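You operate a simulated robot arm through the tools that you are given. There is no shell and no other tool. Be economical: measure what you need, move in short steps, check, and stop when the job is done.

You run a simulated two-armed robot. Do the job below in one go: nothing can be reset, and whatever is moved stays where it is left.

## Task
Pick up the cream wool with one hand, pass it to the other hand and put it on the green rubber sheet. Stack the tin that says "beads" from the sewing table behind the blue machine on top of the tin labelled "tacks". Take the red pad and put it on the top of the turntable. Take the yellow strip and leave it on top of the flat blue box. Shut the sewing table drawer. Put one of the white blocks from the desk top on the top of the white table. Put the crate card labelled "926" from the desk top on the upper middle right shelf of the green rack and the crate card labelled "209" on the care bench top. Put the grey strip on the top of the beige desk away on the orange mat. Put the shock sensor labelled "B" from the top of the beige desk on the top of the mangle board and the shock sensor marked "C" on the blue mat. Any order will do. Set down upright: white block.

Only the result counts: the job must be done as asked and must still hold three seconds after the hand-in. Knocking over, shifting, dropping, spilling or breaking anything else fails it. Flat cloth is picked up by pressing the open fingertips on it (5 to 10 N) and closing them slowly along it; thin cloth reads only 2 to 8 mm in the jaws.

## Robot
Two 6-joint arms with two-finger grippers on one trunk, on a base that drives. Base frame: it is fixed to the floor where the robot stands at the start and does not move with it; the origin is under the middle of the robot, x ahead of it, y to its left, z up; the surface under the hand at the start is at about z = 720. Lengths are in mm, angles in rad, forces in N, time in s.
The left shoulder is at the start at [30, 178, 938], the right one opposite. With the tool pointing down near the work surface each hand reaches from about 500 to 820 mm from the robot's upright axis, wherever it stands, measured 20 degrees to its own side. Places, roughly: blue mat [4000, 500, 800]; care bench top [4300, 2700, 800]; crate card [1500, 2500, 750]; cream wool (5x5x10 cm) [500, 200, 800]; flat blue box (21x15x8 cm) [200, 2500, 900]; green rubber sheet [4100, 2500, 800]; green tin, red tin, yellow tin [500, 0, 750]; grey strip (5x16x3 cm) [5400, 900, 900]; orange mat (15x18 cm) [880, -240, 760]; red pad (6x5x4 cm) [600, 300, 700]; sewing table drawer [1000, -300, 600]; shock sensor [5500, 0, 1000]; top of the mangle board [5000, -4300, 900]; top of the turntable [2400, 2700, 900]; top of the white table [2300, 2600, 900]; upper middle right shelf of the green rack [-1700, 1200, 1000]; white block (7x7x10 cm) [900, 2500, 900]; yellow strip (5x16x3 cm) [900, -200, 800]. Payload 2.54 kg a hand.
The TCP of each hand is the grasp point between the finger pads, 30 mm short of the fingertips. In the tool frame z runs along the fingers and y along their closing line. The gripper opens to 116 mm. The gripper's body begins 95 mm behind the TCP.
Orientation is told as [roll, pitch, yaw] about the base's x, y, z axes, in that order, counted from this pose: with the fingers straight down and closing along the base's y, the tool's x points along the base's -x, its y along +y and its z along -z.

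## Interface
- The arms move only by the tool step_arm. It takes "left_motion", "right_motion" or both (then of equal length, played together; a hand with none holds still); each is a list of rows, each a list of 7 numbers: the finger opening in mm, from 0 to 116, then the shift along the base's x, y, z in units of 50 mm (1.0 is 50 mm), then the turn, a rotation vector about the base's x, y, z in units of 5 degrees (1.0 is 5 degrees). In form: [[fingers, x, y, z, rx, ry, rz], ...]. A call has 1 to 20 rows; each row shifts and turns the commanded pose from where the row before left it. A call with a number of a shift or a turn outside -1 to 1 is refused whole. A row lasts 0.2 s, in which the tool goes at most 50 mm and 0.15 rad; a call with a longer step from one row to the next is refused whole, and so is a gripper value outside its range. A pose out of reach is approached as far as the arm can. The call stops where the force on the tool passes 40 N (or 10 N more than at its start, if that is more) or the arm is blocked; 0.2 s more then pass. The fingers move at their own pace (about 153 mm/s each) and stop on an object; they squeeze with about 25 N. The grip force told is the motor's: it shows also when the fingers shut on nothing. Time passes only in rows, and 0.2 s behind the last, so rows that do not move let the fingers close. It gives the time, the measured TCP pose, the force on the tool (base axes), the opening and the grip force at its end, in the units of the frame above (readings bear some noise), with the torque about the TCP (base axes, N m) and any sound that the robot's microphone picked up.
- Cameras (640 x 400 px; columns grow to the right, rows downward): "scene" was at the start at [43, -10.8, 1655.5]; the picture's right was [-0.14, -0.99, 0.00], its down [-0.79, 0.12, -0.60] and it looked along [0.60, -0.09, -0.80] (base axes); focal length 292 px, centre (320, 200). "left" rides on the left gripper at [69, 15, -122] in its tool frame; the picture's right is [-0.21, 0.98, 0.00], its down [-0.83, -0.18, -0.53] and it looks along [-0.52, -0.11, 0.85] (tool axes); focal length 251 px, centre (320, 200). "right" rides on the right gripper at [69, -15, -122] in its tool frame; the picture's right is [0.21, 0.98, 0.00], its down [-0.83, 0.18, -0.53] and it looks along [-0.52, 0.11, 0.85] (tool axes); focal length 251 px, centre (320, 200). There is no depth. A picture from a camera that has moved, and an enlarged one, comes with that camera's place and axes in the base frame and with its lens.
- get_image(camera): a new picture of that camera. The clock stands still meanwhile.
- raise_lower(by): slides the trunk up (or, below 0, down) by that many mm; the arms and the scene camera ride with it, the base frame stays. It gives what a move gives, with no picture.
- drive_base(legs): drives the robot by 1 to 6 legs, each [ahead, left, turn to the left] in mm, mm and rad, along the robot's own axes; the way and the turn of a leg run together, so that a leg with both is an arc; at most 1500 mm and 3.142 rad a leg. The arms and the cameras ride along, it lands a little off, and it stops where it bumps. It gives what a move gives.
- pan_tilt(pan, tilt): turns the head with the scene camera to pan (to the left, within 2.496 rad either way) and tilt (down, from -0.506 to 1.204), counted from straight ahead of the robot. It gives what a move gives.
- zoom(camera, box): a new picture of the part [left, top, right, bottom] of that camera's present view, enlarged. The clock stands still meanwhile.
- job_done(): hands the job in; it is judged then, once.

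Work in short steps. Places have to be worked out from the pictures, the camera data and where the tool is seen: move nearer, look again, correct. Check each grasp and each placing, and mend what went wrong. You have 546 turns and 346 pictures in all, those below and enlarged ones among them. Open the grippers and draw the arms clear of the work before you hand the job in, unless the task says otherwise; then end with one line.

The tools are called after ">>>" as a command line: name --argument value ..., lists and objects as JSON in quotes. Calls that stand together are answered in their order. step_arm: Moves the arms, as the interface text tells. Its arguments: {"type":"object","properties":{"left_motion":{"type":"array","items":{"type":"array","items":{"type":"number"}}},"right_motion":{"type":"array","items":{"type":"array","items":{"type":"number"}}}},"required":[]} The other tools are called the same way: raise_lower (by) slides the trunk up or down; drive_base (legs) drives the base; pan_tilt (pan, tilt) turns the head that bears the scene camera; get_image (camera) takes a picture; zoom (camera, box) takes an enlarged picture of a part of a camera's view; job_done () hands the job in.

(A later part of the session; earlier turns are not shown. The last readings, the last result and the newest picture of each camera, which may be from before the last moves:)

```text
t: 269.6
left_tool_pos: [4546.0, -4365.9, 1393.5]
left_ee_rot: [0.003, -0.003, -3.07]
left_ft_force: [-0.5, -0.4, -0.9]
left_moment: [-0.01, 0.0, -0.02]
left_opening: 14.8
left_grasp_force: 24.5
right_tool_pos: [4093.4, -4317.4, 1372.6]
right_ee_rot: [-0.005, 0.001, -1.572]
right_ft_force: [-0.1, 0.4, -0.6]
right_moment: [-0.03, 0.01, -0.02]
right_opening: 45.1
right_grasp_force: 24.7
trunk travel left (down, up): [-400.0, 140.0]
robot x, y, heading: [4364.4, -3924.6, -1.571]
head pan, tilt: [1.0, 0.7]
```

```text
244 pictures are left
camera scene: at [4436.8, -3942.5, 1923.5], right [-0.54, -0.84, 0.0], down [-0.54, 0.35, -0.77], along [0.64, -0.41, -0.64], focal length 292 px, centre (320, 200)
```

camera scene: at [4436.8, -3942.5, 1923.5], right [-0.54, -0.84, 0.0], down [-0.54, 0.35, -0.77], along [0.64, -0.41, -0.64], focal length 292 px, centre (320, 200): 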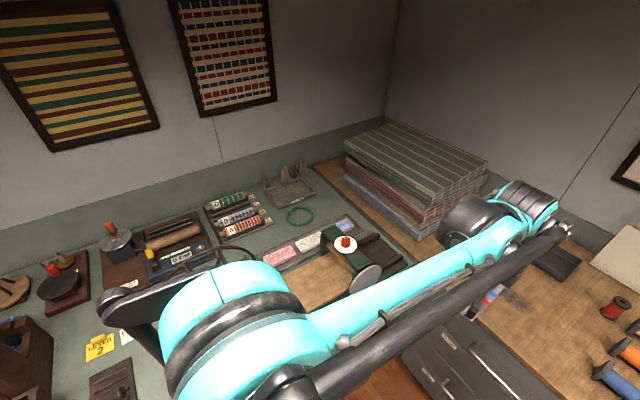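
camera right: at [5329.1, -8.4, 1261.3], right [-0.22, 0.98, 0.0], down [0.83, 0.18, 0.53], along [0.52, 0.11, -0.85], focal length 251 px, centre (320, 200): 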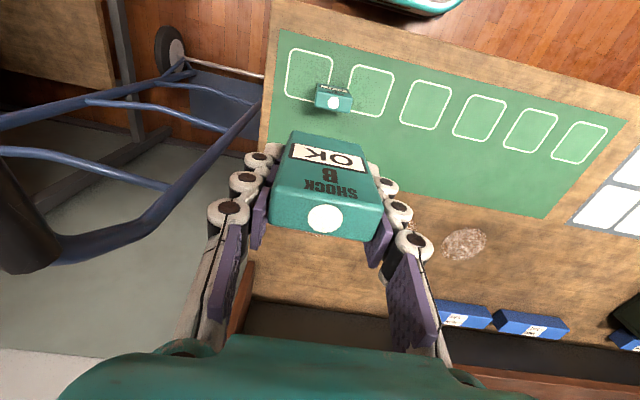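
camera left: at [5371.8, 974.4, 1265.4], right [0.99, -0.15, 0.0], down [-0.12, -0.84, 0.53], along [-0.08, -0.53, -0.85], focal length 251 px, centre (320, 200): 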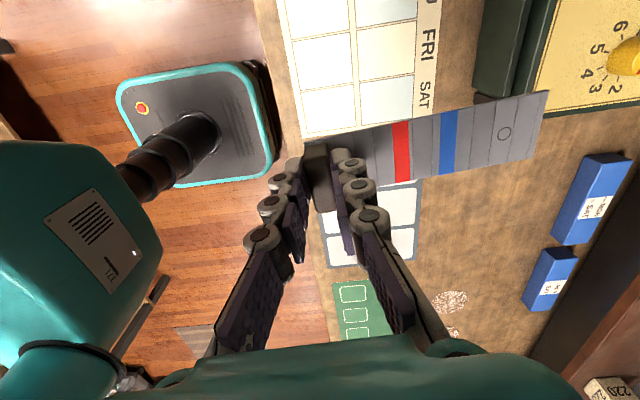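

Driving 180 further and turning to face the mangle table.

>>> drive_base --legs '[[180, 0, 0], [0, 0, 1.571]]'

>>> pan_tilt --pan -0.2 --tilt 0.85

>>> get_image --camera "scene"

>>> get_image --camera "right"

```text
t: 274.9
left_tool_pos: [4805.6, -3926.2, 1394.6]
left_ee_rot: [0.003, -0.003, -1.496]
left_ft_force: [-0.1, -0.1, -0.6]
left_moment: [-0.02, 0.02, -0.03]
left_opening: 14.6
left_grasp_force: 24.8
right_tool_pos: [4758.2, -4377.8, 1372.7]
right_ee_rot: [-0.005, 0.0, 0.0]
right_ft_force: [-0.8, 0.6, -0.4]
right_moment: [-0.02, 0.02, 0.03]
right_opening: 45.0
right_grasp_force: 24.7
trunk travel left (down, up): [-400.0, 140.0]
robot x, y, heading: [4366.1, -4108.5, 0.002]
head pan, tilt: [1.0, 0.7]
```

```text
t: 276.3
left_tool_pos: [4806.0, -3926.4, 1392.4]
left_ee_rot: [0.002, -0.001, -1.496]
left_ft_force: [0.3, -0.8, -0.7]
left_moment: [0.02, -0.01, 0.02]
left_opening: 14.8
left_grasp_force: 24.7
right_tool_pos: [4758.7, -4377.7, 1371.6]
right_ee_rot: [-0.004, 0.0, 0.0]
right_ft_force: [0.3, 0.6, -0.7]
right_moment: [0.02, 0.0, 0.04]
right_opening: 44.8
right_grasp_force: 24.8
trunk travel left (down, up): [-400.0, 140.0]
robot x, y, heading: [4364.4, -4105.1, 0.002]
head pan, tilt: [-0.201, 0.85]
```

```text
243 pictures are left
camera scene: at [4412.4, -4122.7, 1911.2], right [-0.2, -0.98, 0.0], down [-0.74, 0.15, -0.66], along [0.65, -0.13, -0.75], focal length 292 px, centre (320, 200)
```

scene: 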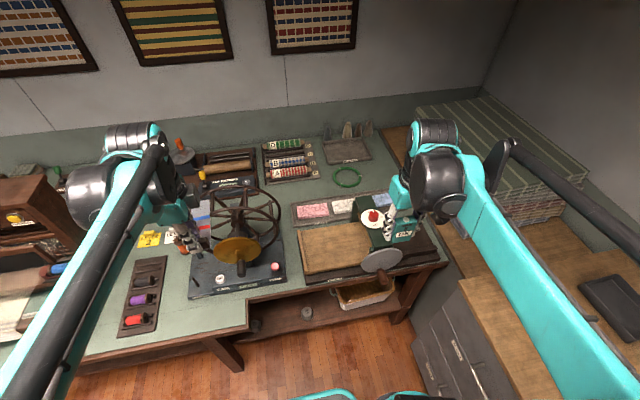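

```text
242 pictures are left
camera right: at [4689.3, -4394.3, 1496.0], right [-0.22, 0.98, 0.0], down [0.83, 0.19, 0.53], along [0.52, 0.11, -0.85], focal length 251 px, centre (320, 200)
```

right: 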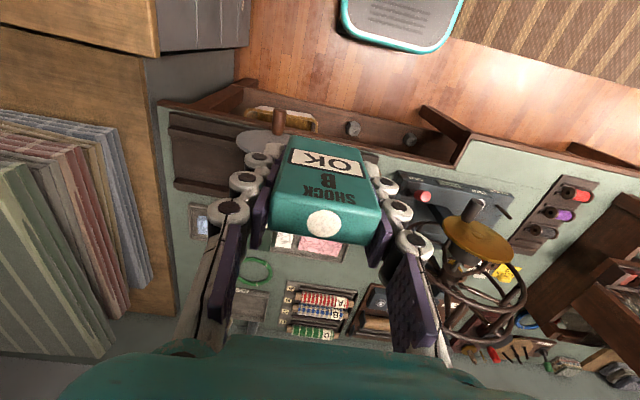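

>>> zoom --camera "scene" --box '[180, 180, 460, 310]'

```text
2.29 times, centred on (320, 245) of scene
camera zoom: at [4412.4, -4122.7, 1911.2], right [-0.2, -0.98, 0.0], down [-0.74, 0.15, -0.66], along [0.65, -0.13, -0.75], focal length 666 px, centre (320, 97)
```

zoom: 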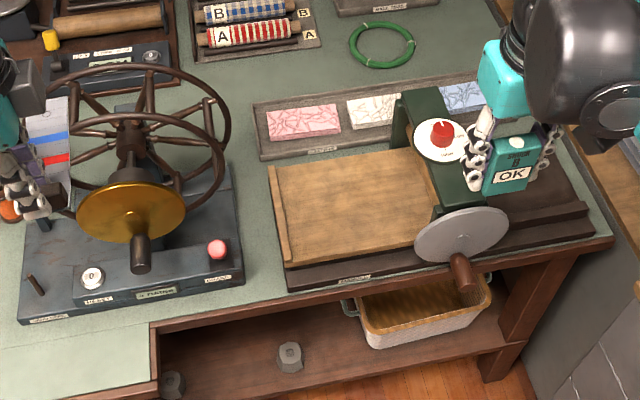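

The board is free left of the green arch; target (5040,-4287). Moving the right hand there at height, then descending partway.

>>> step_arm --right_motion '[[0, 0.4, 0.13, 0, 0, 0, 0], [0, 0.7, 0.23, 0, 0, 0, 0], [0, 0.8, 0.26, 0, 0, 0, 0], [0, 0.8, 0.26, 0, 0, 0, 0], [0, 0.8, 0.26, 0, 0, 0, 0], [0, 0.8, 0.26, 0, 0, 0, 0], [0, 0.8, 0.26, 0, 0, 0, 0], [0, 0.5, 0.16, -0.3, 0, 0, 0], [0, 0, 0, -0.6, 0, 0, 0], [0, 0, 0, -0.6, 0, 0, 0], [0, 0, 0, -0.6, 0, 0, 0], [0, 0, 0, -0.6, 0, 0, 0], [0, 0, 0, -0.4, 0, 0, 0], [0, 0, 0, -0.1, 0, 0, 0]]'

>>> get_image --camera "right"

>>> zoom --camera "scene" --box '[180, 180, 460, 310]'

```text
t: 279.3
left_tool_pos: [4805.4, -3926.1, 1390.7]
left_ee_rot: [0.003, -0.001, -1.494]
left_ft_force: [1.0, 0.5, 0.1]
left_moment: [0.01, 0.01, -0.01]
left_opening: 14.9
left_grasp_force: 25.3
right_tool_pos: [5039.0, -4288.3, 1213.4]
right_ee_rot: [-0.006, 0.001, 0.002]
right_ft_force: [0.1, -0.2, -0.7]
right_moment: [0.0, -0.03, -0.01]
right_opening: 44.9
right_grasp_force: 25.0
trunk travel left (down, up): [-400.0, 140.0]
robot x, y, heading: [4367.0, -4104.1, 0.001]
head pan, tilt: [-0.201, 0.85]
```

```text
240 pictures are left
camera right: at [4969.4, -4303.9, 1336.1], right [-0.22, 0.98, 0.0], down [0.83, 0.19, 0.53], along [0.52, 0.11, -0.85], focal length 251 px, centre (320, 200)
```

right: 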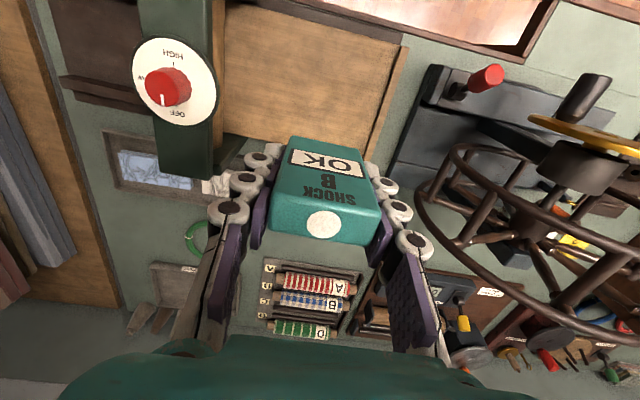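

```text
2.29 times, centred on (320, 245) of scene
camera zoom: at [4412.3, -4122.7, 1911.2], right [-0.2, -0.98, 0.0], down [-0.74, 0.15, -0.66], along [0.65, -0.13, -0.75], focal length 666 px, centre (320, 97)
```

zoom: 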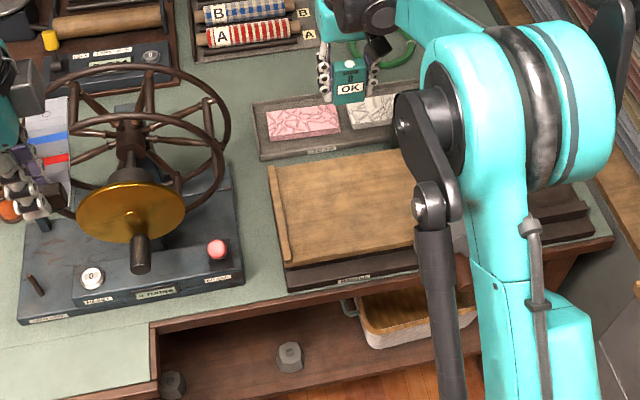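

Target lands mid-board. Descending to z≈975.

>>> step_arm --right_motion '[[0, 0, 0, -0.3, 0, 0, 0], [0, 0, 0, -0.6, 0, 0, 0], [0, 0, 0, -0.6, 0, 0, 0], [0, 0, 0, -0.6, 0, 0, 0], [0, 0, 0, -0.6, 0, 0, 0], [0, 0, 0, -0.6, 0, 0, 0], [0, 0, 0, -0.6, 0, 0, 0], [0, 0, 0, -0.6, 0, 0, 0], [0, 0, 0, -0.3, 0, 0, 0], [0, 0, 0, 0, 0, 0, 0]]'

>>> get_image --camera "right"

>>> zoom --camera "scene" --box '[220, 180, 440, 310]'

```text
t: 281.5
left_tool_pos: [4804.6, -3925.6, 1393.0]
left_ee_rot: [0.003, -0.002, -1.495]
left_ft_force: [-0.4, 1.0, -0.7]
left_moment: [-0.01, 0.03, -0.03]
left_opening: 14.6
left_grasp_force: 24.5
right_tool_pos: [5038.6, -4287.4, 972.8]
right_ee_rot: [-0.007, -0.001, 0.001]
right_ft_force: [-0.4, -0.2, -0.3]
right_moment: [0.01, 0.01, 0.01]
right_opening: 45.1
right_grasp_force: 24.7
trunk travel left (down, up): [-400.0, 140.0]
robot x, y, heading: [4366.8, -4109.7, 0.002]
head pan, tilt: [-0.201, 0.85]
```

```text
238 pictures are left
camera right: at [4969.7, -4303.2, 1096.1], right [-0.22, 0.98, 0.0], down [0.83, 0.19, 0.53], along [0.52, 0.11, -0.85], focal length 251 px, centre (320, 200)
```

right: 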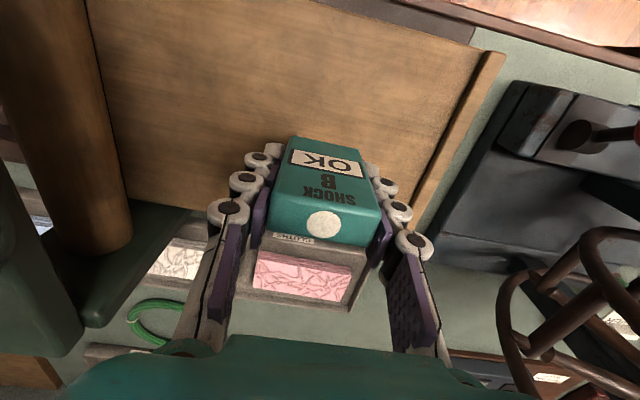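

```text
2.91 times, centred on (330, 245) of scene
camera zoom: at [4412.4, -4122.7, 1911.2], right [-0.2, -0.98, 0.0], down [-0.74, 0.15, -0.66], along [0.65, -0.13, -0.75], focal length 848 px, centre (291, 69)
```

zoom: 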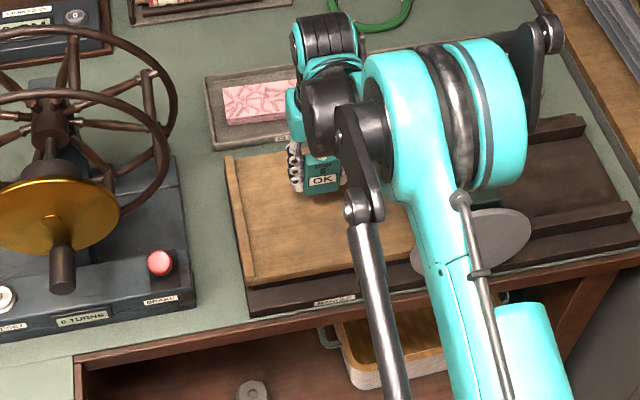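

Shifting 35 mm nearer to stay well inside the board, then lowering.

>>> step_arm --right_motion '[[0, -0.35, 0, 0, 0, 0, 0], [0, -0.35, 0, -0.2, 0, 0, 0], [0, 0, 0, -0.3, 0, 0, 0], [0, 0, 0, -0.2, 0, 0, 0], [0, 0, 0, 0, 0, 0, 0]]'

>>> get_image --camera "right"

```text
t: 282.7
left_tool_pos: [4804.4, -3925.8, 1392.7]
left_ee_rot: [0.001, -0.002, -1.494]
left_ft_force: [0.1, -0.7, 1.5]
left_moment: [-0.03, -0.02, 0.01]
left_opening: 14.9
left_grasp_force: 24.9
right_tool_pos: [5003.3, -4287.4, 936.9]
right_ee_rot: [-0.005, -0.001, 0.001]
right_ft_force: [-0.1, 0.1, -1.1]
right_moment: [0.02, -0.01, -0.02]
right_opening: 45.0
right_grasp_force: 25.2
trunk travel left (down, up): [-400.0, 140.0]
robot x, y, heading: [4368.4, -4106.5, -0.001]
head pan, tilt: [-0.201, 0.85]
```

```text
236 pictures are left
camera right: at [4934.5, -4303.1, 1060.7], right [-0.22, 0.98, 0.0], down [0.83, 0.19, 0.53], along [0.52, 0.11, -0.85], focal length 251 px, centre (320, 200)
```

right: 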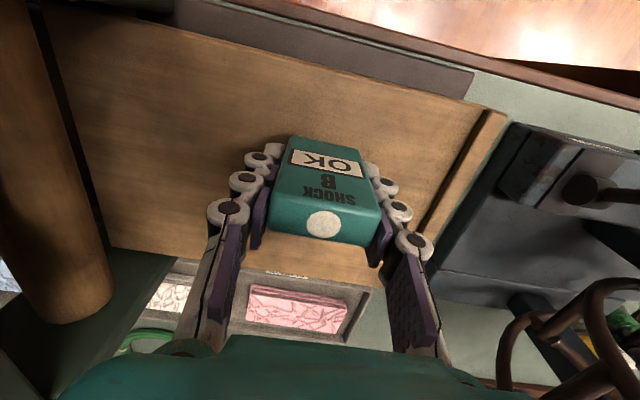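

Good position. Fine lowering.

>>> step_arm --right_motion '[[0, 0, 0, -0.04, 0, 0, 0], [0, 0, 0, -0.04, 0, 0, 0], [0, 0, 0, -0.04, 0, 0, 0], [0, 0, 0, -0.04, 0, 0, 0], [0, 0, 0, -0.04, 0, 0, 0], [0, 0, 0, 0, 0, 0, 0]]'

>>> step_arm --right_motion '[[0, 0, 0, -0.03, 0, 0, 0], [0, 0, 0, -0.03, 0, 0, 0], [0, 0, 0, -0.03, 0, 0, 0], [0, 0, 0, 0, 0, 0, 0]]'

>>> step_arm --right_motion '[[0, 0, 0, -0.03, 0, 0, 0], [0, 0, 0, -0.03, 0, 0, 0], [0, 0, 0, -0.03, 0, 0, 0], [0, 0, 0, 0, 0, 0, 0]]'

```text
t: 284.1
left_tool_pos: [4805.5, -3927.2, 1393.0]
left_ee_rot: [0.001, -0.002, -1.497]
left_ft_force: [0.5, 0.3, -0.1]
left_moment: [0.03, -0.01, -0.04]
left_opening: 14.7
left_grasp_force: 24.6
right_tool_pos: [5002.7, -4288.7, 926.8]
right_ee_rot: [-0.007, 0.0, 0.003]
right_ft_force: [-0.4, 0.1, -0.9]
right_moment: [0.01, 0.03, 0.0]
right_opening: 44.8
right_grasp_force: 24.6
trunk travel left (down, up): [-400.0, 140.0]
robot x, y, heading: [4368.4, -4107.0, 0.006]
head pan, tilt: [-0.201, 0.85]
```

```text
t: 285.1
left_tool_pos: [4805.6, -3926.9, 1393.7]
left_ee_rot: [0.002, -0.002, -1.496]
left_ft_force: [1.8, 0.4, 0.7]
left_moment: [-0.01, -0.01, 0.01]
left_opening: 14.9
left_grasp_force: 25.0
right_tool_pos: [5003.0, -4287.0, 922.2]
right_ee_rot: [-0.005, 0.0, 0.003]
right_ft_force: [0.9, 0.1, -1.7]
right_moment: [-0.04, 0.02, -0.01]
right_opening: 44.8
right_grasp_force: 24.4
trunk travel left (down, up): [-400.0, 140.0]
robot x, y, heading: [4369.9, -4107.9, 0.007]
head pan, tilt: [-0.201, 0.85]
```

```text
t: 286.1
left_tool_pos: [4805.4, -3926.8, 1392.4]
left_ee_rot: [0.002, -0.001, -1.496]
left_ft_force: [0.0, 0.7, -0.5]
left_moment: [0.01, -0.02, 0.0]
left_opening: 14.5
left_grasp_force: 25.4
right_tool_pos: [5004.1, -4286.4, 918.4]
right_ee_rot: [-0.005, 0.0, 0.002]
right_ft_force: [0.2, -0.1, -0.4]
right_moment: [0.0, -0.01, 0.02]
right_opening: 44.9
right_grasp_force: 25.3
trunk travel left (down, up): [-400.0, 140.0]
robot x, y, heading: [4367.1, -4105.2, 0.008]
head pan, tilt: [-0.201, 0.85]
```

>>> step_arm --right_motion '[[0, 0, 0, -0.03, 0, 0, 0], [0, 0, 0, -0.03, 0, 0, 0], [0, 0, 0, -0.03, 0, 0, 0], [0, 0, 0, 0, 0, 0, 0]]'

>>> step_arm --right_motion '[[0, 0, 0, -0.03, 0, 0, 0], [0, 0, 0, -0.03, 0, 0, 0], [0, 0, 0, -0.03, 0, 0, 0], [0, 0, 0, 0, 0, 0, 0]]'

>>> step_arm --right_motion '[[0, 0, 0, -0.03, 0, 0, 0], [0, 0, 0, -0.03, 0, 0, 0], [0, 0, 0, -0.03, 0, 0, 0], [0, 0, 0, 0, 0, 0, 0]]'

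>>> zoom --camera "scene" --box '[280, 210, 380, 280]'

```text
t: 287.1
left_tool_pos: [4805.5, -3926.1, 1392.4]
left_ee_rot: [0.002, -0.001, -1.495]
left_ft_force: [-0.3, -0.3, -0.2]
left_moment: [0.0, -0.01, 0.02]
left_opening: 14.7
left_grasp_force: 25.3
right_tool_pos: [5003.0, -4287.5, 914.2]
right_ee_rot: [-0.006, -0.002, 0.002]
right_ft_force: [-0.7, 0.2, -1.0]
right_moment: [0.01, -0.02, 0.0]
right_opening: 44.9
right_grasp_force: 24.8
trunk travel left (down, up): [-400.0, 140.0]
robot x, y, heading: [4364.2, -4107.8, -0.0]
head pan, tilt: [-0.201, 0.85]
```

```text
t: 288.1
left_tool_pos: [4806.7, -3927.0, 1393.0]
left_ee_rot: [0.001, -0.004, -1.496]
left_ft_force: [1.2, 0.3, -0.9]
left_moment: [-0.01, 0.03, 0.0]
left_opening: 14.8
left_grasp_force: 24.9
right_tool_pos: [5003.9, -4288.7, 909.2]
right_ee_rot: [-0.005, 0.001, 0.004]
right_ft_force: [-0.1, 0.0, -0.8]
right_moment: [0.0, -0.02, -0.01]
right_opening: 45.1
right_grasp_force: 25.0
trunk travel left (down, up): [-400.0, 140.0]
robot x, y, heading: [4368.7, -4108.0, 0.006]
head pan, tilt: [-0.201, 0.85]
```

```text
t: 289.1
left_tool_pos: [4803.8, -3926.7, 1393.2]
left_ee_rot: [0.002, 0.0, -1.497]
left_ft_force: [0.6, 0.1, -0.7]
left_moment: [0.03, 0.04, -0.02]
left_opening: 14.8
left_grasp_force: 25.1
right_tool_pos: [5003.3, -4288.3, 905.5]
right_ee_rot: [-0.004, -0.002, 0.001]
right_ft_force: [2.6, -2.0, 16.9]
right_moment: [-0.11, -0.05, 0.0]
right_opening: 45.2
right_grasp_force: 25.4
trunk travel left (down, up): [-400.0, 140.0]
robot x, y, heading: [4367.7, -4107.0, 0.001]
head pan, tilt: [-0.201, 0.85]
```

```text
5.71 times, centred on (330, 245) of scene
camera zoom: at [4410.6, -4122.4, 1911.3], right [-0.2, -0.98, 0.0], down [-0.74, 0.15, -0.66], along [0.65, -0.13, -0.75], focal length 1666 px, centre (263, -57)
```

zoom: 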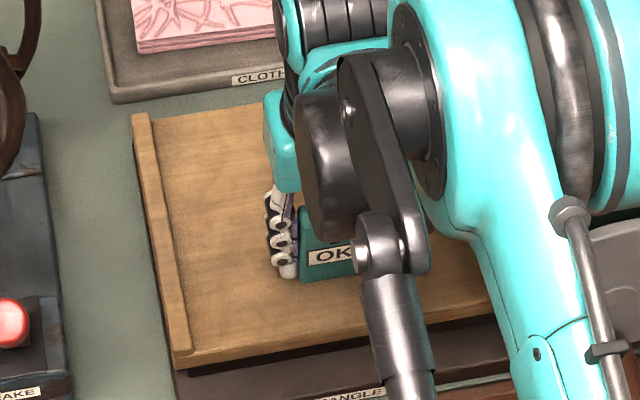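

Contact (17 N) on the board. Releasing slowly and rising.

>>> step_arm --right_motion '[[0, 0, 0, 0.01, 0, 0, 0], [46, 0, 0, 0, 0, 0, 0], [50, 0, 0, 0, 0, 0, 0], [60, 0, 0, 0, 0, 0, 0], [80, 0, 0, 0, 0, 0, 0], [80, 0, 0, 0.3, 0, 0, 0], [80, 0, 0, 0.7, 0, 0, 0], [80, 0, 0, 0.9, 0, 0, 0], [80, 0, 0, 0.9, 0, 0, 0], [80, 0, 0, 0.9, 0, 0, 0], [80, 0, 0, 0.9, 0, 0, 0], [80, 0, 0, 0.9, 0, 0, 0], [80, 0, 0, 0.9, 0, 0, 0], [80, 0, 0, 0.9, 0, 0, 0]]'

>>> get_image --camera "right"

```text
t: 292.1
left_tool_pos: [4803.9, -3926.1, 1393.6]
left_ee_rot: [0.002, -0.002, -1.496]
left_ft_force: [0.7, 0.4, -0.4]
left_moment: [0.01, 0.0, 0.0]
left_opening: 14.5
left_grasp_force: 25.0
right_tool_pos: [5003.7, -4287.2, 1271.5]
right_ee_rot: [-0.004, 0.0, 0.003]
right_ft_force: [0.0, 0.8, 0.2]
right_moment: [-0.02, -0.03, 0.01]
right_opening: 79.9
right_grasp_force: 0.1
trunk travel left (down, up): [-400.0, 140.0]
robot x, y, heading: [4361.9, -4107.4, 0.003]
head pan, tilt: [-0.201, 0.85]
```

```text
234 pictures are left
camera right: at [4934.7, -4302.7, 1395.2], right [-0.22, 0.98, 0.0], down [0.83, 0.19, 0.53], along [0.52, 0.11, -0.85], focal length 251 px, centre (320, 200)
```

right: 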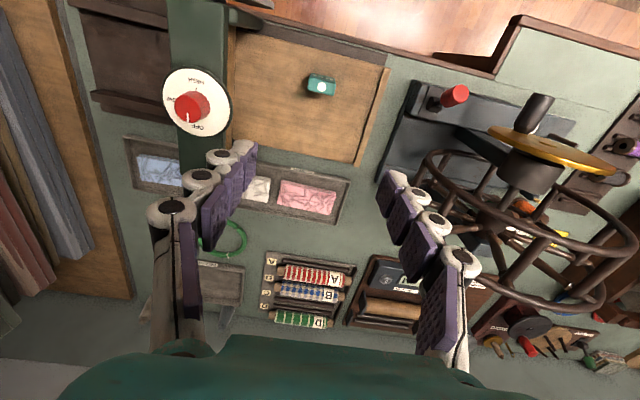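

B stands on the mangle board. I retract the right arm, back out northward and look west to plan the way to the sewing table.

>>> step_arm --right_motion '[[80, -0.5, -0.1, 0.3, 0, 0, 0], [80, -0.9, -0.2, 0, 0, 0, 0], [80, -0.9, -0.2, 0, 0, 0, 0], [80, -0.9, -0.2, 0, 0, 0, 0], [80, -0.9, -0.1, 0, 0, 0, 0], [80, -0.5, 0, 0, 0, 0, 0]]'

>>> drive_base --legs '[[-120, 0, 0], [0, 1200, 0]]'

>>> pan_tilt --pan 2.45 --tilt 0.45

>>> get_image --camera "scene"

>>> pan_tilt --pan -2.45 --tilt 0.45

>>> get_image --camera "scene"

```text
t: 293.5
left_tool_pos: [4805.5, -3926.4, 1393.2]
left_ee_rot: [0.003, -0.002, -1.497]
left_ft_force: [-0.2, -0.7, 0.1]
left_moment: [0.01, 0.01, 0.01]
left_opening: 14.6
left_grasp_force: 25.4
right_tool_pos: [4772.1, -4326.9, 1285.8]
right_ee_rot: [-0.005, 0.0, 0.003]
right_ft_force: [-0.1, -0.6, 0.4]
right_moment: [-0.01, -0.02, 0.01]
right_opening: 80.1
right_grasp_force: 0.1
trunk travel left (down, up): [-400.0, 140.0]
robot x, y, heading: [4366.6, -4108.4, 0.005]
head pan, tilt: [-0.201, 0.85]
```

```text
t: 300.4
left_tool_pos: [4688.9, -2739.6, 1393.1]
left_ee_rot: [0.002, -0.002, -1.504]
left_ft_force: [0.1, 0.1, -0.1]
left_moment: [0.02, 0.03, 0.02]
left_opening: 15.0
left_grasp_force: 25.5
right_tool_pos: [4653.6, -3142.7, 1285.0]
right_ee_rot: [-0.006, -0.002, -0.008]
right_ft_force: [0.1, -0.1, -0.2]
right_moment: [0.01, -0.04, -0.02]
right_opening: 79.9
right_grasp_force: 0.1
trunk travel left (down, up): [-400.0, 140.0]
robot x, y, heading: [4249.2, -2916.8, -0.003]
head pan, tilt: [-0.201, 0.85]
```

```text
t: 302.8
left_tool_pos: [4688.7, -2739.6, 1392.6]
left_ee_rot: [0.002, 0.0, -1.504]
left_ft_force: [0.5, 0.2, 0.5]
left_moment: [0.01, 0.01, -0.01]
left_opening: 14.9
left_grasp_force: 25.0
right_tool_pos: [4653.4, -3141.3, 1286.6]
right_ee_rot: [-0.005, 0.001, -0.006]
right_ft_force: [-0.4, -0.1, 0.1]
right_moment: [-0.02, 0.02, 0.0]
right_opening: 80.0
right_grasp_force: 0.0
trunk travel left (down, up): [-400.0, 140.0]
robot x, y, heading: [4246.4, -2921.6, -0.006]
head pan, tilt: [2.45, 0.45]
```

```text
233 pictures are left
camera scene: at [4147.5, -2858.9, 1945.7], right [0.64, 0.77, 0.0], down [0.33, -0.28, -0.9], along [-0.69, 0.58, -0.44], focal length 292 px, centre (320, 200)
```

scene: 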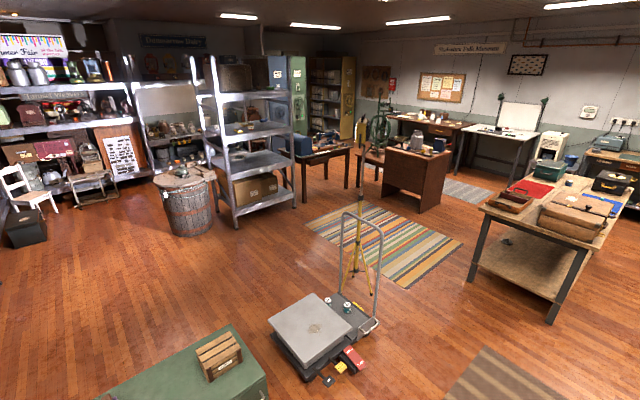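

```text
t: 306.6
left_tool_pos: [4688.7, -2739.9, 1392.2]
left_ee_rot: [0.0, -0.002, -1.506]
left_ft_force: [0.1, 0.9, 0.5]
left_moment: [-0.03, 0.02, -0.03]
left_opening: 14.8
left_grasp_force: 24.9
right_tool_pos: [4653.5, -3142.2, 1284.7]
right_ee_rot: [-0.006, 0.001, -0.007]
right_ft_force: [0.1, -0.1, -0.5]
right_moment: [-0.03, 0.01, -0.02]
right_opening: 80.1
right_grasp_force: 0.1
trunk travel left (down, up): [-400.0, 140.0]
robot x, y, heading: [4248.6, -2916.8, -0.005]
head pan, tilt: [-2.45, 0.45]
```

```text
232 pictures are left
camera scene: at [4146.9, -2976.2, 1945.7], right [-0.63, 0.77, 0.0], down [0.34, 0.28, -0.9], along [-0.7, -0.57, -0.44], focal length 292 px, centre (320, 200)
```

scene: 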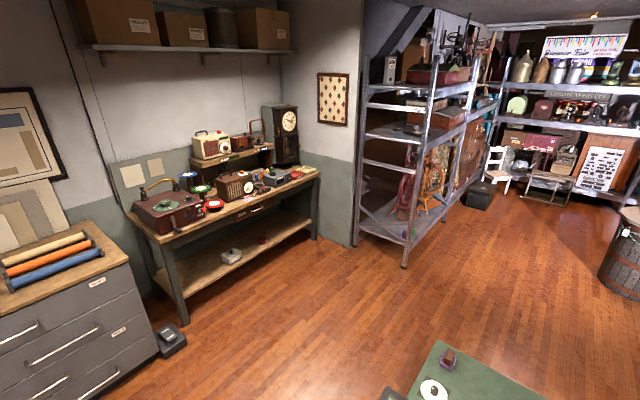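

The south corridor (y≈-3950, then north along x≈2000) is wide and clear. I take that way.

>>> drive_base --legs '[[0, -1030, 0.005], [-1500, 0, 0], [-740, 0, 0]]'

>>> pan_tilt --pan 1.4 --tilt 0.4

>>> get_image --camera "scene"

```text
t: 322.5
left_tool_pos: [2471.5, -3757.9, 1391.7]
left_ee_rot: [-0.001, 0.001, -1.515]
left_ft_force: [0.3, 0.7, -0.9]
left_moment: [0.01, 0.04, -0.04]
left_opening: 15.0
left_grasp_force: 24.9
right_tool_pos: [2431.3, -4157.8, 1283.9]
right_ee_rot: [-0.006, 0.001, -0.015]
right_ft_force: [0.9, -0.1, 0.2]
right_moment: [0.02, 0.04, 0.0]
right_opening: 80.0
right_grasp_force: 0.0
trunk travel left (down, up): [-400.0, 140.0]
robot x, y, heading: [2027.7, -3930.3, -0.018]
head pan, tilt: [-2.45, 0.45]
stopped in leg 3: the robot was blocked; the commanded pose is now the measured one
```

```text
t: 325.7
left_tool_pos: [2470.2, -3758.0, 1392.2]
left_ee_rot: [0.0, -0.001, -1.514]
left_ft_force: [-0.5, 0.4, 0.0]
left_moment: [-0.05, 0.05, 0.05]
left_opening: 14.7
left_grasp_force: 24.8
right_tool_pos: [2430.0, -4157.8, 1284.7]
right_ee_rot: [-0.005, 0.0, -0.017]
right_ft_force: [0.1, 0.3, 0.8]
right_moment: [0.03, 0.02, -0.01]
right_opening: 80.0
right_grasp_force: 0.1
trunk travel left (down, up): [-400.0, 140.0]
robot x, y, heading: [2028.1, -3933.7, -0.012]
head pan, tilt: [1.4, 0.4]
```

```text
231 pictures are left
camera scene: at [2015.0, -3838.8, 1950.4], right [0.98, -0.19, 0.0], down [-0.07, -0.38, -0.92], along [0.17, 0.91, -0.39], focal length 292 px, centre (320, 200)
```

scene: 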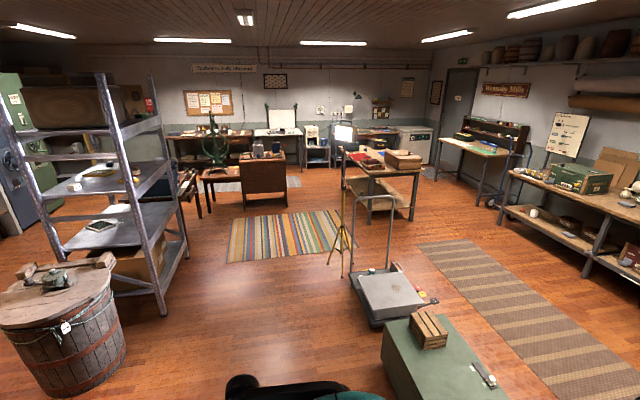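

I touched the rack behind; moving off it and north along x≈2050.

>>> drive_base --legs '[[60, 0, 0.012], [0, 1500, 0], [0, 1300, 0]]'

>>> pan_tilt --pan 2.2 --tilt 0.5

>>> get_image --camera "scene"

>>> pan_tilt --pan -2.4 --tilt 0.5

>>> get_image --camera "scene"

```text
t: 339.9
left_tool_pos: [2535.9, -937.6, 1393.2]
left_ee_rot: [0.003, -0.001, -1.495]
left_ft_force: [-0.3, -0.5, -0.6]
left_moment: [0.03, 0.02, -0.01]
left_opening: 14.8
left_grasp_force: 24.3
right_tool_pos: [2504.3, -1339.4, 1285.3]
right_ee_rot: [-0.005, 0.0, 0.003]
right_ft_force: [-0.7, 0.6, -0.5]
right_moment: [-0.04, -0.02, -0.02]
right_opening: 79.8
right_grasp_force: 0.1
trunk travel left (down, up): [-400.0, 140.0]
robot x, y, heading: [2098.3, -1117.2, 0.007]
head pan, tilt: [1.4, 0.4]
```

```text
t: 341.0
left_tool_pos: [2536.1, -938.7, 1393.2]
left_ee_rot: [0.002, -0.004, -1.494]
left_ft_force: [0.9, 0.0, -0.9]
left_moment: [0.0, 0.01, -0.04]
left_opening: 14.9
left_grasp_force: 25.0
right_tool_pos: [2505.0, -1338.5, 1284.7]
right_ee_rot: [-0.005, 0.001, 0.002]
right_ft_force: [-0.6, 0.4, -0.1]
right_moment: [0.0, 0.0, -0.01]
right_opening: 79.9
right_grasp_force: 0.1
trunk travel left (down, up): [-400.0, 140.0]
robot x, y, heading: [2099.9, -1120.8, 0.007]
head pan, tilt: [2.201, 0.499]
```

```text
230 pictures are left
camera scene: at [2013.8, -1047.5, 1941.2], right [0.81, 0.59, 0.0], down [0.28, -0.39, -0.88], along [-0.52, 0.71, -0.48], focal length 292 px, centre (320, 200)
```

scene: 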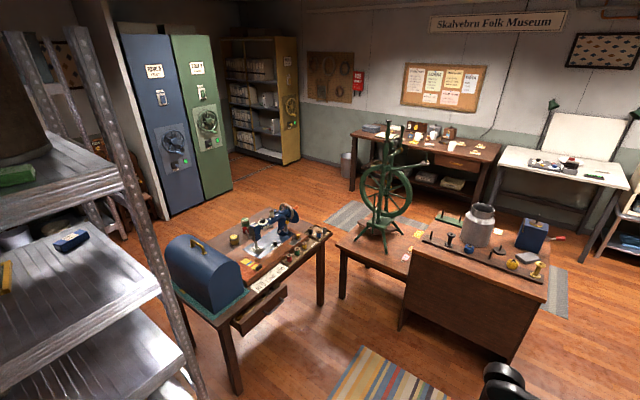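

```text
t: 344.7
left_tool_pos: [2536.5, -939.2, 1392.5]
left_ee_rot: [0.001, -0.002, -1.493]
left_ft_force: [0.4, -0.1, -0.3]
left_moment: [-0.01, 0.01, 0.05]
left_opening: 14.8
left_grasp_force: 25.0
right_tool_pos: [2504.9, -1339.1, 1283.9]
right_ee_rot: [-0.005, 0.0, 0.003]
right_ft_force: [0.6, 0.0, 0.1]
right_moment: [0.0, 0.02, -0.01]
right_opening: 79.9
right_grasp_force: 0.0
trunk travel left (down, up): [-400.0, 140.0]
robot x, y, heading: [2098.4, -1120.1, 0.007]
head pan, tilt: [-2.4, 0.499]
```

```text
229 pictures are left
camera scene: at [2001.0, -1182.8, 1941.2], right [-0.68, 0.73, 0.0], down [0.35, 0.33, -0.88], along [-0.64, -0.6, -0.48], focal length 292 px, centre (320, 200)
```

scene: 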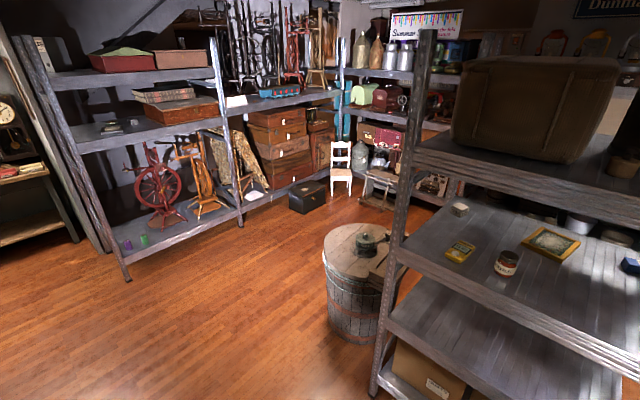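

The drawer is open on the far (+x) side of the sewing table. I go to y≈-200, turn to face it and look closer.

>>> drive_base --legs '[[0, 900, 0], [0, 0, 3.13]]'

>>> pan_tilt --pan 0.0 --tilt 0.65

>>> get_image --camera "scene"

```text
t: 356.7
left_tool_pos: [1648.5, -397.8, 1392.4]
left_ee_rot: [0.001, -0.002, 1.628]
left_ft_force: [-0.3, -0.2, -0.4]
left_moment: [0.0, -0.01, 0.01]
left_opening: 14.5
left_grasp_force: 25.5
right_tool_pos: [1688.5, 2.4, 1285.3]
right_ee_rot: [-0.006, 0.0, 3.126]
right_ft_force: [0.3, 0.1, -0.6]
right_moment: [0.0, -0.02, 0.0]
right_opening: 79.9
right_grasp_force: 0.1
trunk travel left (down, up): [-400.0, 140.0]
robot x, y, heading: [2091.3, -226.6, 3.126]
head pan, tilt: [-2.4, 0.499]
```

```text
t: 358.9
left_tool_pos: [1648.5, -398.0, 1392.0]
left_ee_rot: [0.0, -0.001, 1.629]
left_ft_force: [0.6, 0.8, -0.4]
left_moment: [0.01, 0.01, 0.01]
left_opening: 14.7
left_grasp_force: 24.7
right_tool_pos: [1687.5, 2.2, 1285.6]
right_ee_rot: [-0.006, 0.0, 3.125]
right_ft_force: [0.1, 0.1, -0.2]
right_moment: [-0.01, -0.02, 0.0]
right_opening: 79.9
right_grasp_force: 0.1
trunk travel left (down, up): [-400.0, 140.0]
robot x, y, heading: [2091.6, -222.8, 3.126]
head pan, tilt: [0.0, 0.649]
```

```text
228 pictures are left
camera scene: at [2033.1, -224.2, 1927.8], right [0.02, 1.0, 0.0], down [0.6, -0.01, -0.8], along [-0.8, 0.01, -0.6], focal length 292 px, centre (320, 200)
```

scene: 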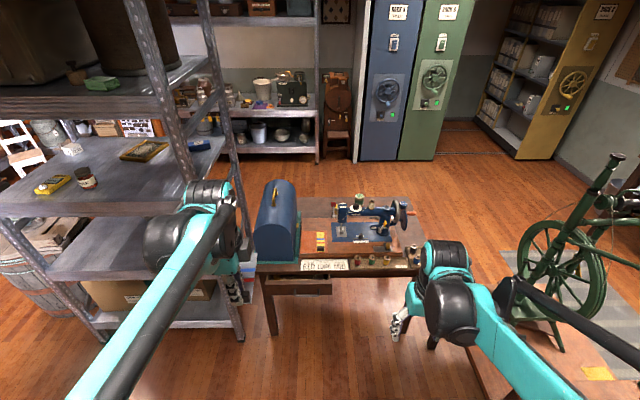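

>>> zoom --camera "scene" --box '[220, 170, 440, 310]'

```text
2.86 times, centred on (330, 240) of scene
camera zoom: at [2033.1, -224.2, 1927.8], right [0.02, 1.0, 0.0], down [0.6, -0.01, -0.8], along [-0.8, 0.01, -0.6], focal length 833 px, centre (291, 86)
```

zoom: 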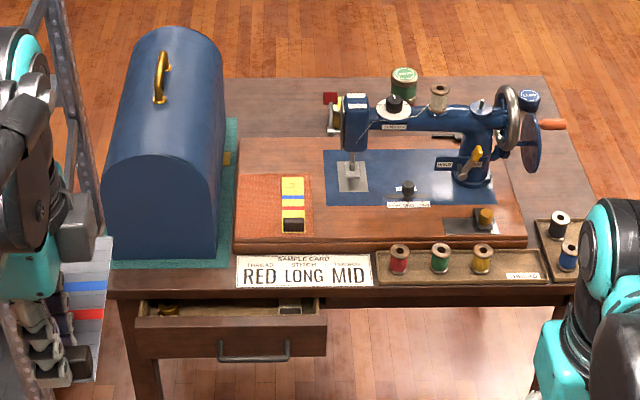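

I can see the yellow strip (dark handle toward me at about (955,-206)), the orange mat and the open drawer below. I approach with the right hand aligned to the yellow strip.

>>> drive_base --legs '[[560, 90, 0.015]]'

>>> raise_lower --by -150

>>> get_image --camera "scene"

>>> get_image --camera "right"

```text
t: 362.1
left_tool_pos: [1089.5, -493.0, 1392.5]
left_ee_rot: [0.0, -0.002, 1.644]
left_ft_force: [-0.8, -0.3, -0.1]
left_moment: [0.02, 0.0, 0.03]
left_opening: 15.0
left_grasp_force: 25.1
right_tool_pos: [1122.1, -91.0, 1284.8]
right_ee_rot: [-0.006, -0.001, -3.139]
right_ft_force: [-0.5, 0.8, 0.1]
right_moment: [0.0, -0.03, 0.02]
right_opening: 80.0
right_grasp_force: 0.0
trunk travel left (down, up): [-400.0, 140.0]
robot x, y, heading: [1530.4, -311.5, -3.144]
head pan, tilt: [0.0, 0.649]
```

```text
t: 363.9
left_tool_pos: [1090.2, -492.1, 1242.1]
left_ee_rot: [0.003, -0.001, 1.646]
left_ft_force: [0.8, 0.4, 0.4]
left_moment: [0.02, 0.03, 0.02]
left_opening: 14.9
left_grasp_force: 24.8
right_tool_pos: [1122.8, -92.3, 1136.1]
right_ee_rot: [-0.004, 0.0, -3.139]
right_ft_force: [0.7, -0.4, -0.3]
right_moment: [-0.02, -0.01, -0.02]
right_opening: 79.8
right_grasp_force: 0.2
trunk travel left (down, up): [-250.0, 290.0]
robot x, y, heading: [1530.5, -308.6, -3.137]
head pan, tilt: [0.0, 0.649]
```

```text
226 pictures are left
camera scene: at [1471.4, -311.8, 1778.0], right [0.0, 1.0, 0.0], down [0.6, 0.0, -0.8], along [-0.8, 0.0, -0.6], focal length 292 px, centre (320, 200)
```

scene: 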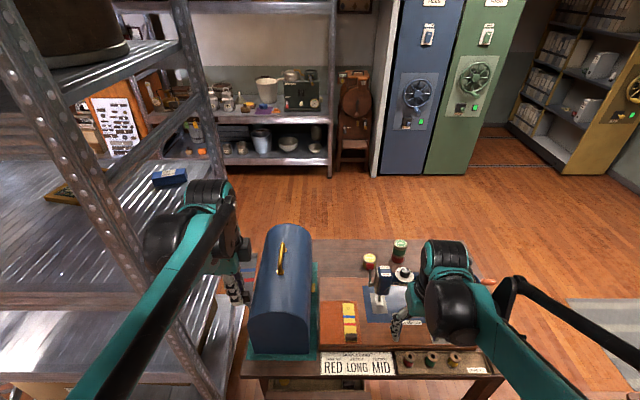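

```text
225 pictures are left
camera right: at [1192.0, -77.6, 1259.0], right [0.22, -0.98, 0.0], down [-0.83, -0.18, 0.53], along [-0.52, -0.11, -0.85], focal length 251 px, centre (320, 200)
```

right: 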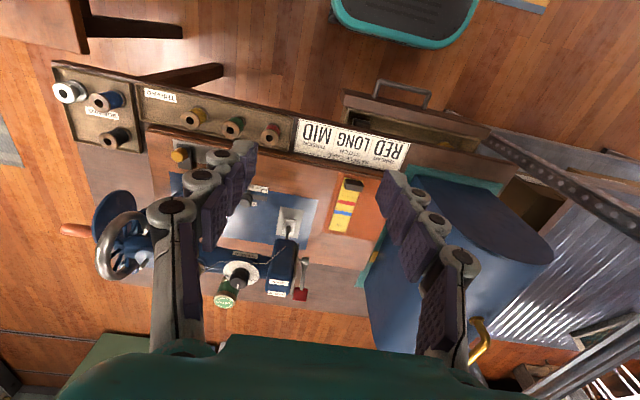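

Yellow handle ≈ (956,-203). Yawing the right hand +90° and moving above it.

>>> step_arm --right_motion '[[70, -0.184, -0.122, -0.22, 0, 0, 1], [70, -0.184, -0.122, -0.22, 0, 0, 1], [70, -0.184, -0.122, -0.22, 0, 0, 1], [70, -0.184, -0.122, -0.22, 0, 0, 1], [70, -0.184, -0.122, -0.22, 0, 0, 1], [70, -0.184, -0.122, -0.22, 0, 0, 1], [70, -0.184, -0.122, -0.22, 0, 0, 1], [70, -0.184, -0.122, -0.22, 0, 0, 1], [70, -0.184, -0.122, -0.22, 0, 0, 1], [70, -0.184, -0.122, -0.22, 0, 0, 1], [70, -0.184, -0.122, -0.22, 0, 0, 1], [70, -0.184, -0.122, -0.22, 0, 0, 1], [70, -0.184, -0.122, -0.22, 0, 0, 1], [70, -0.184, -0.122, -0.22, 0, 0, 1], [70, -0.184, -0.122, -0.22, 0, 0, 1], [70, -0.184, -0.122, -0.22, 0, 0, 1], [70, -0.184, -0.122, -0.22, 0, 0, 1], [70, -0.184, -0.122, -0.22, 0, 0, 1]]'

>>> get_image --camera "right"

```text
t: 367.7
left_tool_pos: [1089.5, -492.1, 1242.9]
left_ee_rot: [-0.001, -0.002, 1.646]
left_ft_force: [0.3, 1.7, -0.4]
left_moment: [0.02, 0.02, -0.01]
left_opening: 14.8
left_grasp_force: 25.0
right_tool_pos: [956.3, -201.7, 937.2]
right_ee_rot: [-0.004, 0.001, -1.569]
right_ft_force: [0.0, 0.3, 0.3]
right_moment: [0.0, -0.04, -0.01]
right_opening: 70.2
right_grasp_force: 0.1
trunk travel left (down, up): [-250.0, 290.0]
robot x, y, heading: [1528.2, -310.1, -3.142]
head pan, tilt: [0.0, 0.649]
```

```text
224 pictures are left
camera right: at [942.2, -133.2, 1060.7], right [0.98, 0.22, 0.0], down [0.19, -0.83, 0.53], along [0.11, -0.52, -0.85], focal length 251 px, centre (320, 200)
```

right: 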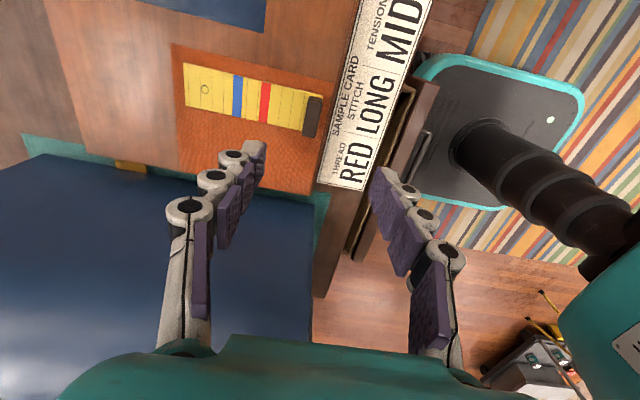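

Handle at about (948,-200). Correcting, narrowing to 40 and descending to z≈825.

>>> step_arm --right_motion '[[40, -0.16, 0.04, -0.4, 0, 0, 0], [40, 0, 0, -0.6, 0, 0, 0], [40, 0, 0, -0.6, 0, 0, 0], [40, 0, 0, -0.64, 0, 0, 0], [40, 0, 0, 0, 0, 0, 0]]'

>>> get_image --camera "right"

```text
t: 368.9
left_tool_pos: [1090.7, -492.3, 1242.1]
left_ee_rot: [0.002, -0.001, 1.645]
left_ft_force: [0.2, 0.3, -1.1]
left_moment: [-0.03, -0.02, -0.01]
left_opening: 14.7
left_grasp_force: 25.2
right_tool_pos: [948.7, -198.3, 826.0]
right_ee_rot: [-0.006, -0.002, -1.569]
right_ft_force: [0.5, 0.2, 0.4]
right_moment: [-0.01, -0.03, -0.01]
right_opening: 40.2
right_grasp_force: 0.1
trunk travel left (down, up): [-250.0, 290.0]
robot x, y, heading: [1529.1, -308.0, -3.143]
head pan, tilt: [0.0, 0.649]
```

```text
223 pictures are left
camera right: at [933.9, -130.7, 948.9], right [0.98, 0.22, -0.01], down [0.19, -0.83, 0.53], along [0.11, -0.52, -0.85], focal length 251 px, centre (320, 200)
```

right: 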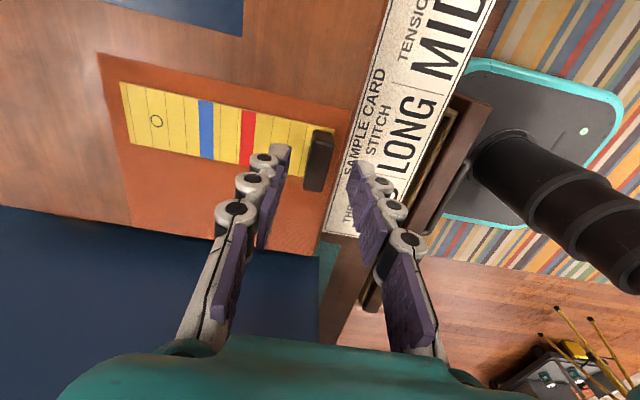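

Handle centred between the fingers. Descending to 804 and closing.

>>> step_arm --right_motion '[[40, 0, 0, -0.24, 0, 0, 0], [40, 0, 0, -0.2, 0, 0, 0], [28, 0, 0, 0, 0, 0, 0], [15, 0, 0, 0, 0, 0, 0], [0, 0, 0, 0, 0, 0, 0], [0, 0, 0, 0, 0, 0, 0]]'

>>> get_image --camera "right"

```text
t: 370.3
left_tool_pos: [1091.0, -493.3, 1242.3]
left_ee_rot: [0.002, -0.001, 1.646]
left_ft_force: [0.7, -0.3, 0.2]
left_moment: [0.0, 0.02, -0.02]
left_opening: 14.8
left_grasp_force: 24.9
right_tool_pos: [948.5, -198.7, 803.5]
right_ee_rot: [-0.005, 0.0, -1.568]
right_ft_force: [-0.1, -0.7, 0.2]
right_moment: [0.01, 0.0, 0.0]
right_opening: 14.7
right_grasp_force: 24.9
trunk travel left (down, up): [-250.0, 290.0]
robot x, y, heading: [1525.9, -314.8, -3.137]
head pan, tilt: [0.0, 0.649]
```

```text
222 pictures are left
camera right: at [933.9, -130.8, 926.6], right [0.98, 0.22, 0.0], down [0.18, -0.83, 0.53], along [0.11, -0.52, -0.85], focal length 251 px, centre (320, 200)
```

right: 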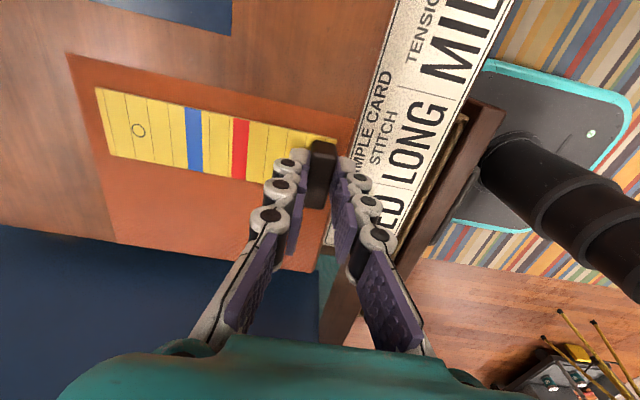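

Gripped (14.7 mm). Lifting gently, then drawing back toward me.

>>> step_arm --right_motion '[[0, 0, 0, 0.06, 0, 0, 0], [0, 0, 0, 0.1, 0, 0, 0], [0, 0, 0, 0.2, 0, 0, 0], [0, 0, 0, 0.3, 0, 0, 0], [0, 0, 0, 0.5, 0, 0, 0], [0, 0, 0, 0.6, 0, 0, 0], [0, 0, 0, 0.6, 0, 0, 0], [0, 0, 0, 0.7, 0, 0, 0], [0, 0, 0, 0.7, 0, 0, 0], [0, 0, 0, 0.7, 0, 0, 0], [0, 0, 0, 0.7, 0, 0, 0], [0, 0.4, 0.2, 0.5, 0, 0, 0], [0, 0.6, 0.4, 0.3, 0, 0, 0], [0, 0.6, 0.5, 0, 0, 0, 0], [0, 0.6, 0.5, 0, 0, 0, 0], [0, 0.4, 0.4, 0, 0, 0, 0], [0, 0.2, 0.2, 0, 0, 0, 0]]'

>>> get_image --camera "right"

>>> zoom --camera "scene" --box '[230, 220, 480, 390]'

```text
t: 373.9
left_tool_pos: [1089.9, -492.1, 1243.4]
left_ee_rot: [0.002, 0.0, 1.647]
left_ft_force: [0.6, -0.4, -0.2]
left_moment: [0.0, 0.0, -0.01]
left_opening: 14.7
left_grasp_force: 24.8
right_tool_pos: [1088.0, -89.3, 1102.1]
right_ee_rot: [-0.006, -0.002, -1.569]
right_ft_force: [0.8, 0.2, -0.8]
right_moment: [-0.01, -0.01, 0.04]
right_opening: 14.8
right_grasp_force: 24.9
trunk travel left (down, up): [-250.0, 290.0]
robot x, y, heading: [1529.9, -312.8, -3.143]
head pan, tilt: [0.0, 0.649]
```

```text
221 pictures are left
camera right: at [1073.9, -20.8, 1225.5], right [0.98, 0.22, 0.0], down [0.19, -0.83, 0.53], along [0.11, -0.52, -0.85], focal length 251 px, centre (320, 200)
```

right: 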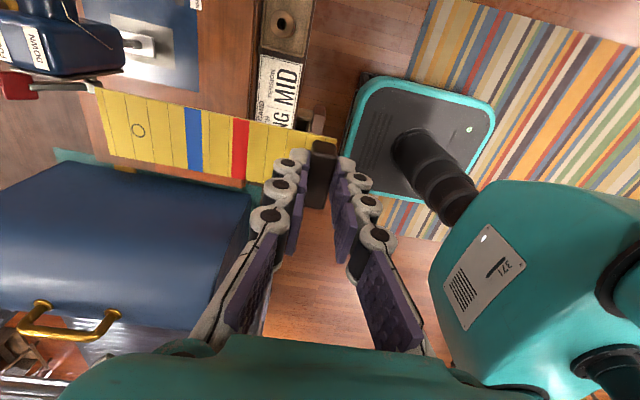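

```text
2.35 times, centred on (355, 305) of scene
camera zoom: at [1471.6, -311.7, 1777.8], right [0.0, 1.0, 0.0], down [0.6, 0.0, -0.8], along [-0.8, 0.0, -0.6], focal length 686 px, centre (238, -47)
```

zoom: 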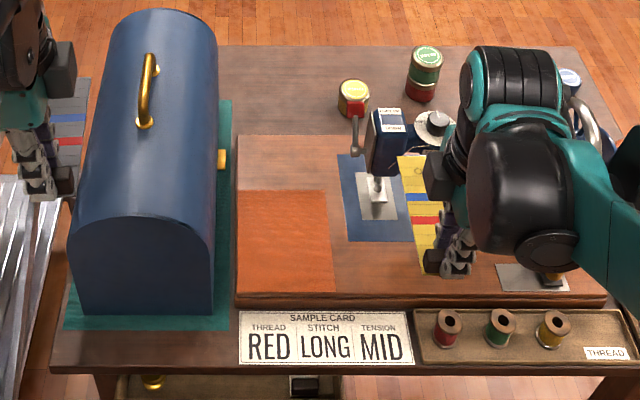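

Mat is clear: x 797-966, y -312…-165, centre (881,-238). The grey strip's handle should come to (948,-238). I strafe so the left hand lines up.

>>> drive_base --legs '[[0, -250, 0]]'

>>> get_image --camera "left"

```text
t: 375.7
left_tool_pos: [1088.2, -243.2, 1242.4]
left_ee_rot: [0.002, 0.0, 1.645]
left_ft_force: [-0.1, -0.2, -0.6]
left_moment: [-0.02, 0.01, -0.01]
left_opening: 14.9
left_grasp_force: 25.2
right_tool_pos: [1087.2, 160.7, 1101.7]
right_ee_rot: [-0.005, -0.003, -1.569]
right_ft_force: [0.6, 0.7, -0.8]
right_moment: [-0.01, 0.03, 0.01]
right_opening: 14.4
right_grasp_force: 25.2
trunk travel left (down, up): [-250.0, 290.0]
robot x, y, heading: [1525.5, -60.5, -3.134]
head pan, tilt: [0.0, 0.649]
```

```text
219 pictures are left
camera left: at [1079.2, -311.5, 1365.2], right [-0.99, 0.14, 0.0], down [0.12, 0.84, 0.53], along [0.07, 0.53, -0.85], focal length 251 px, centre (320, 200)
```

left: 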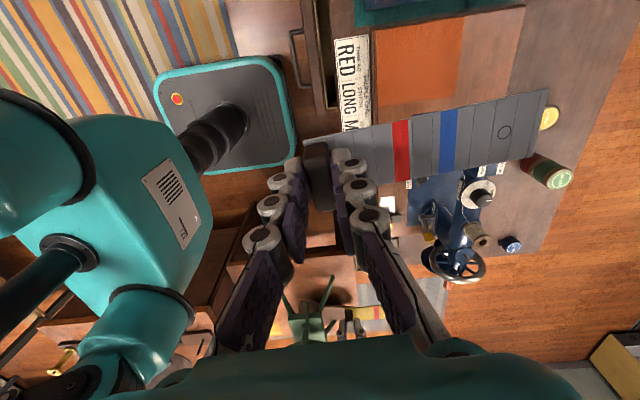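

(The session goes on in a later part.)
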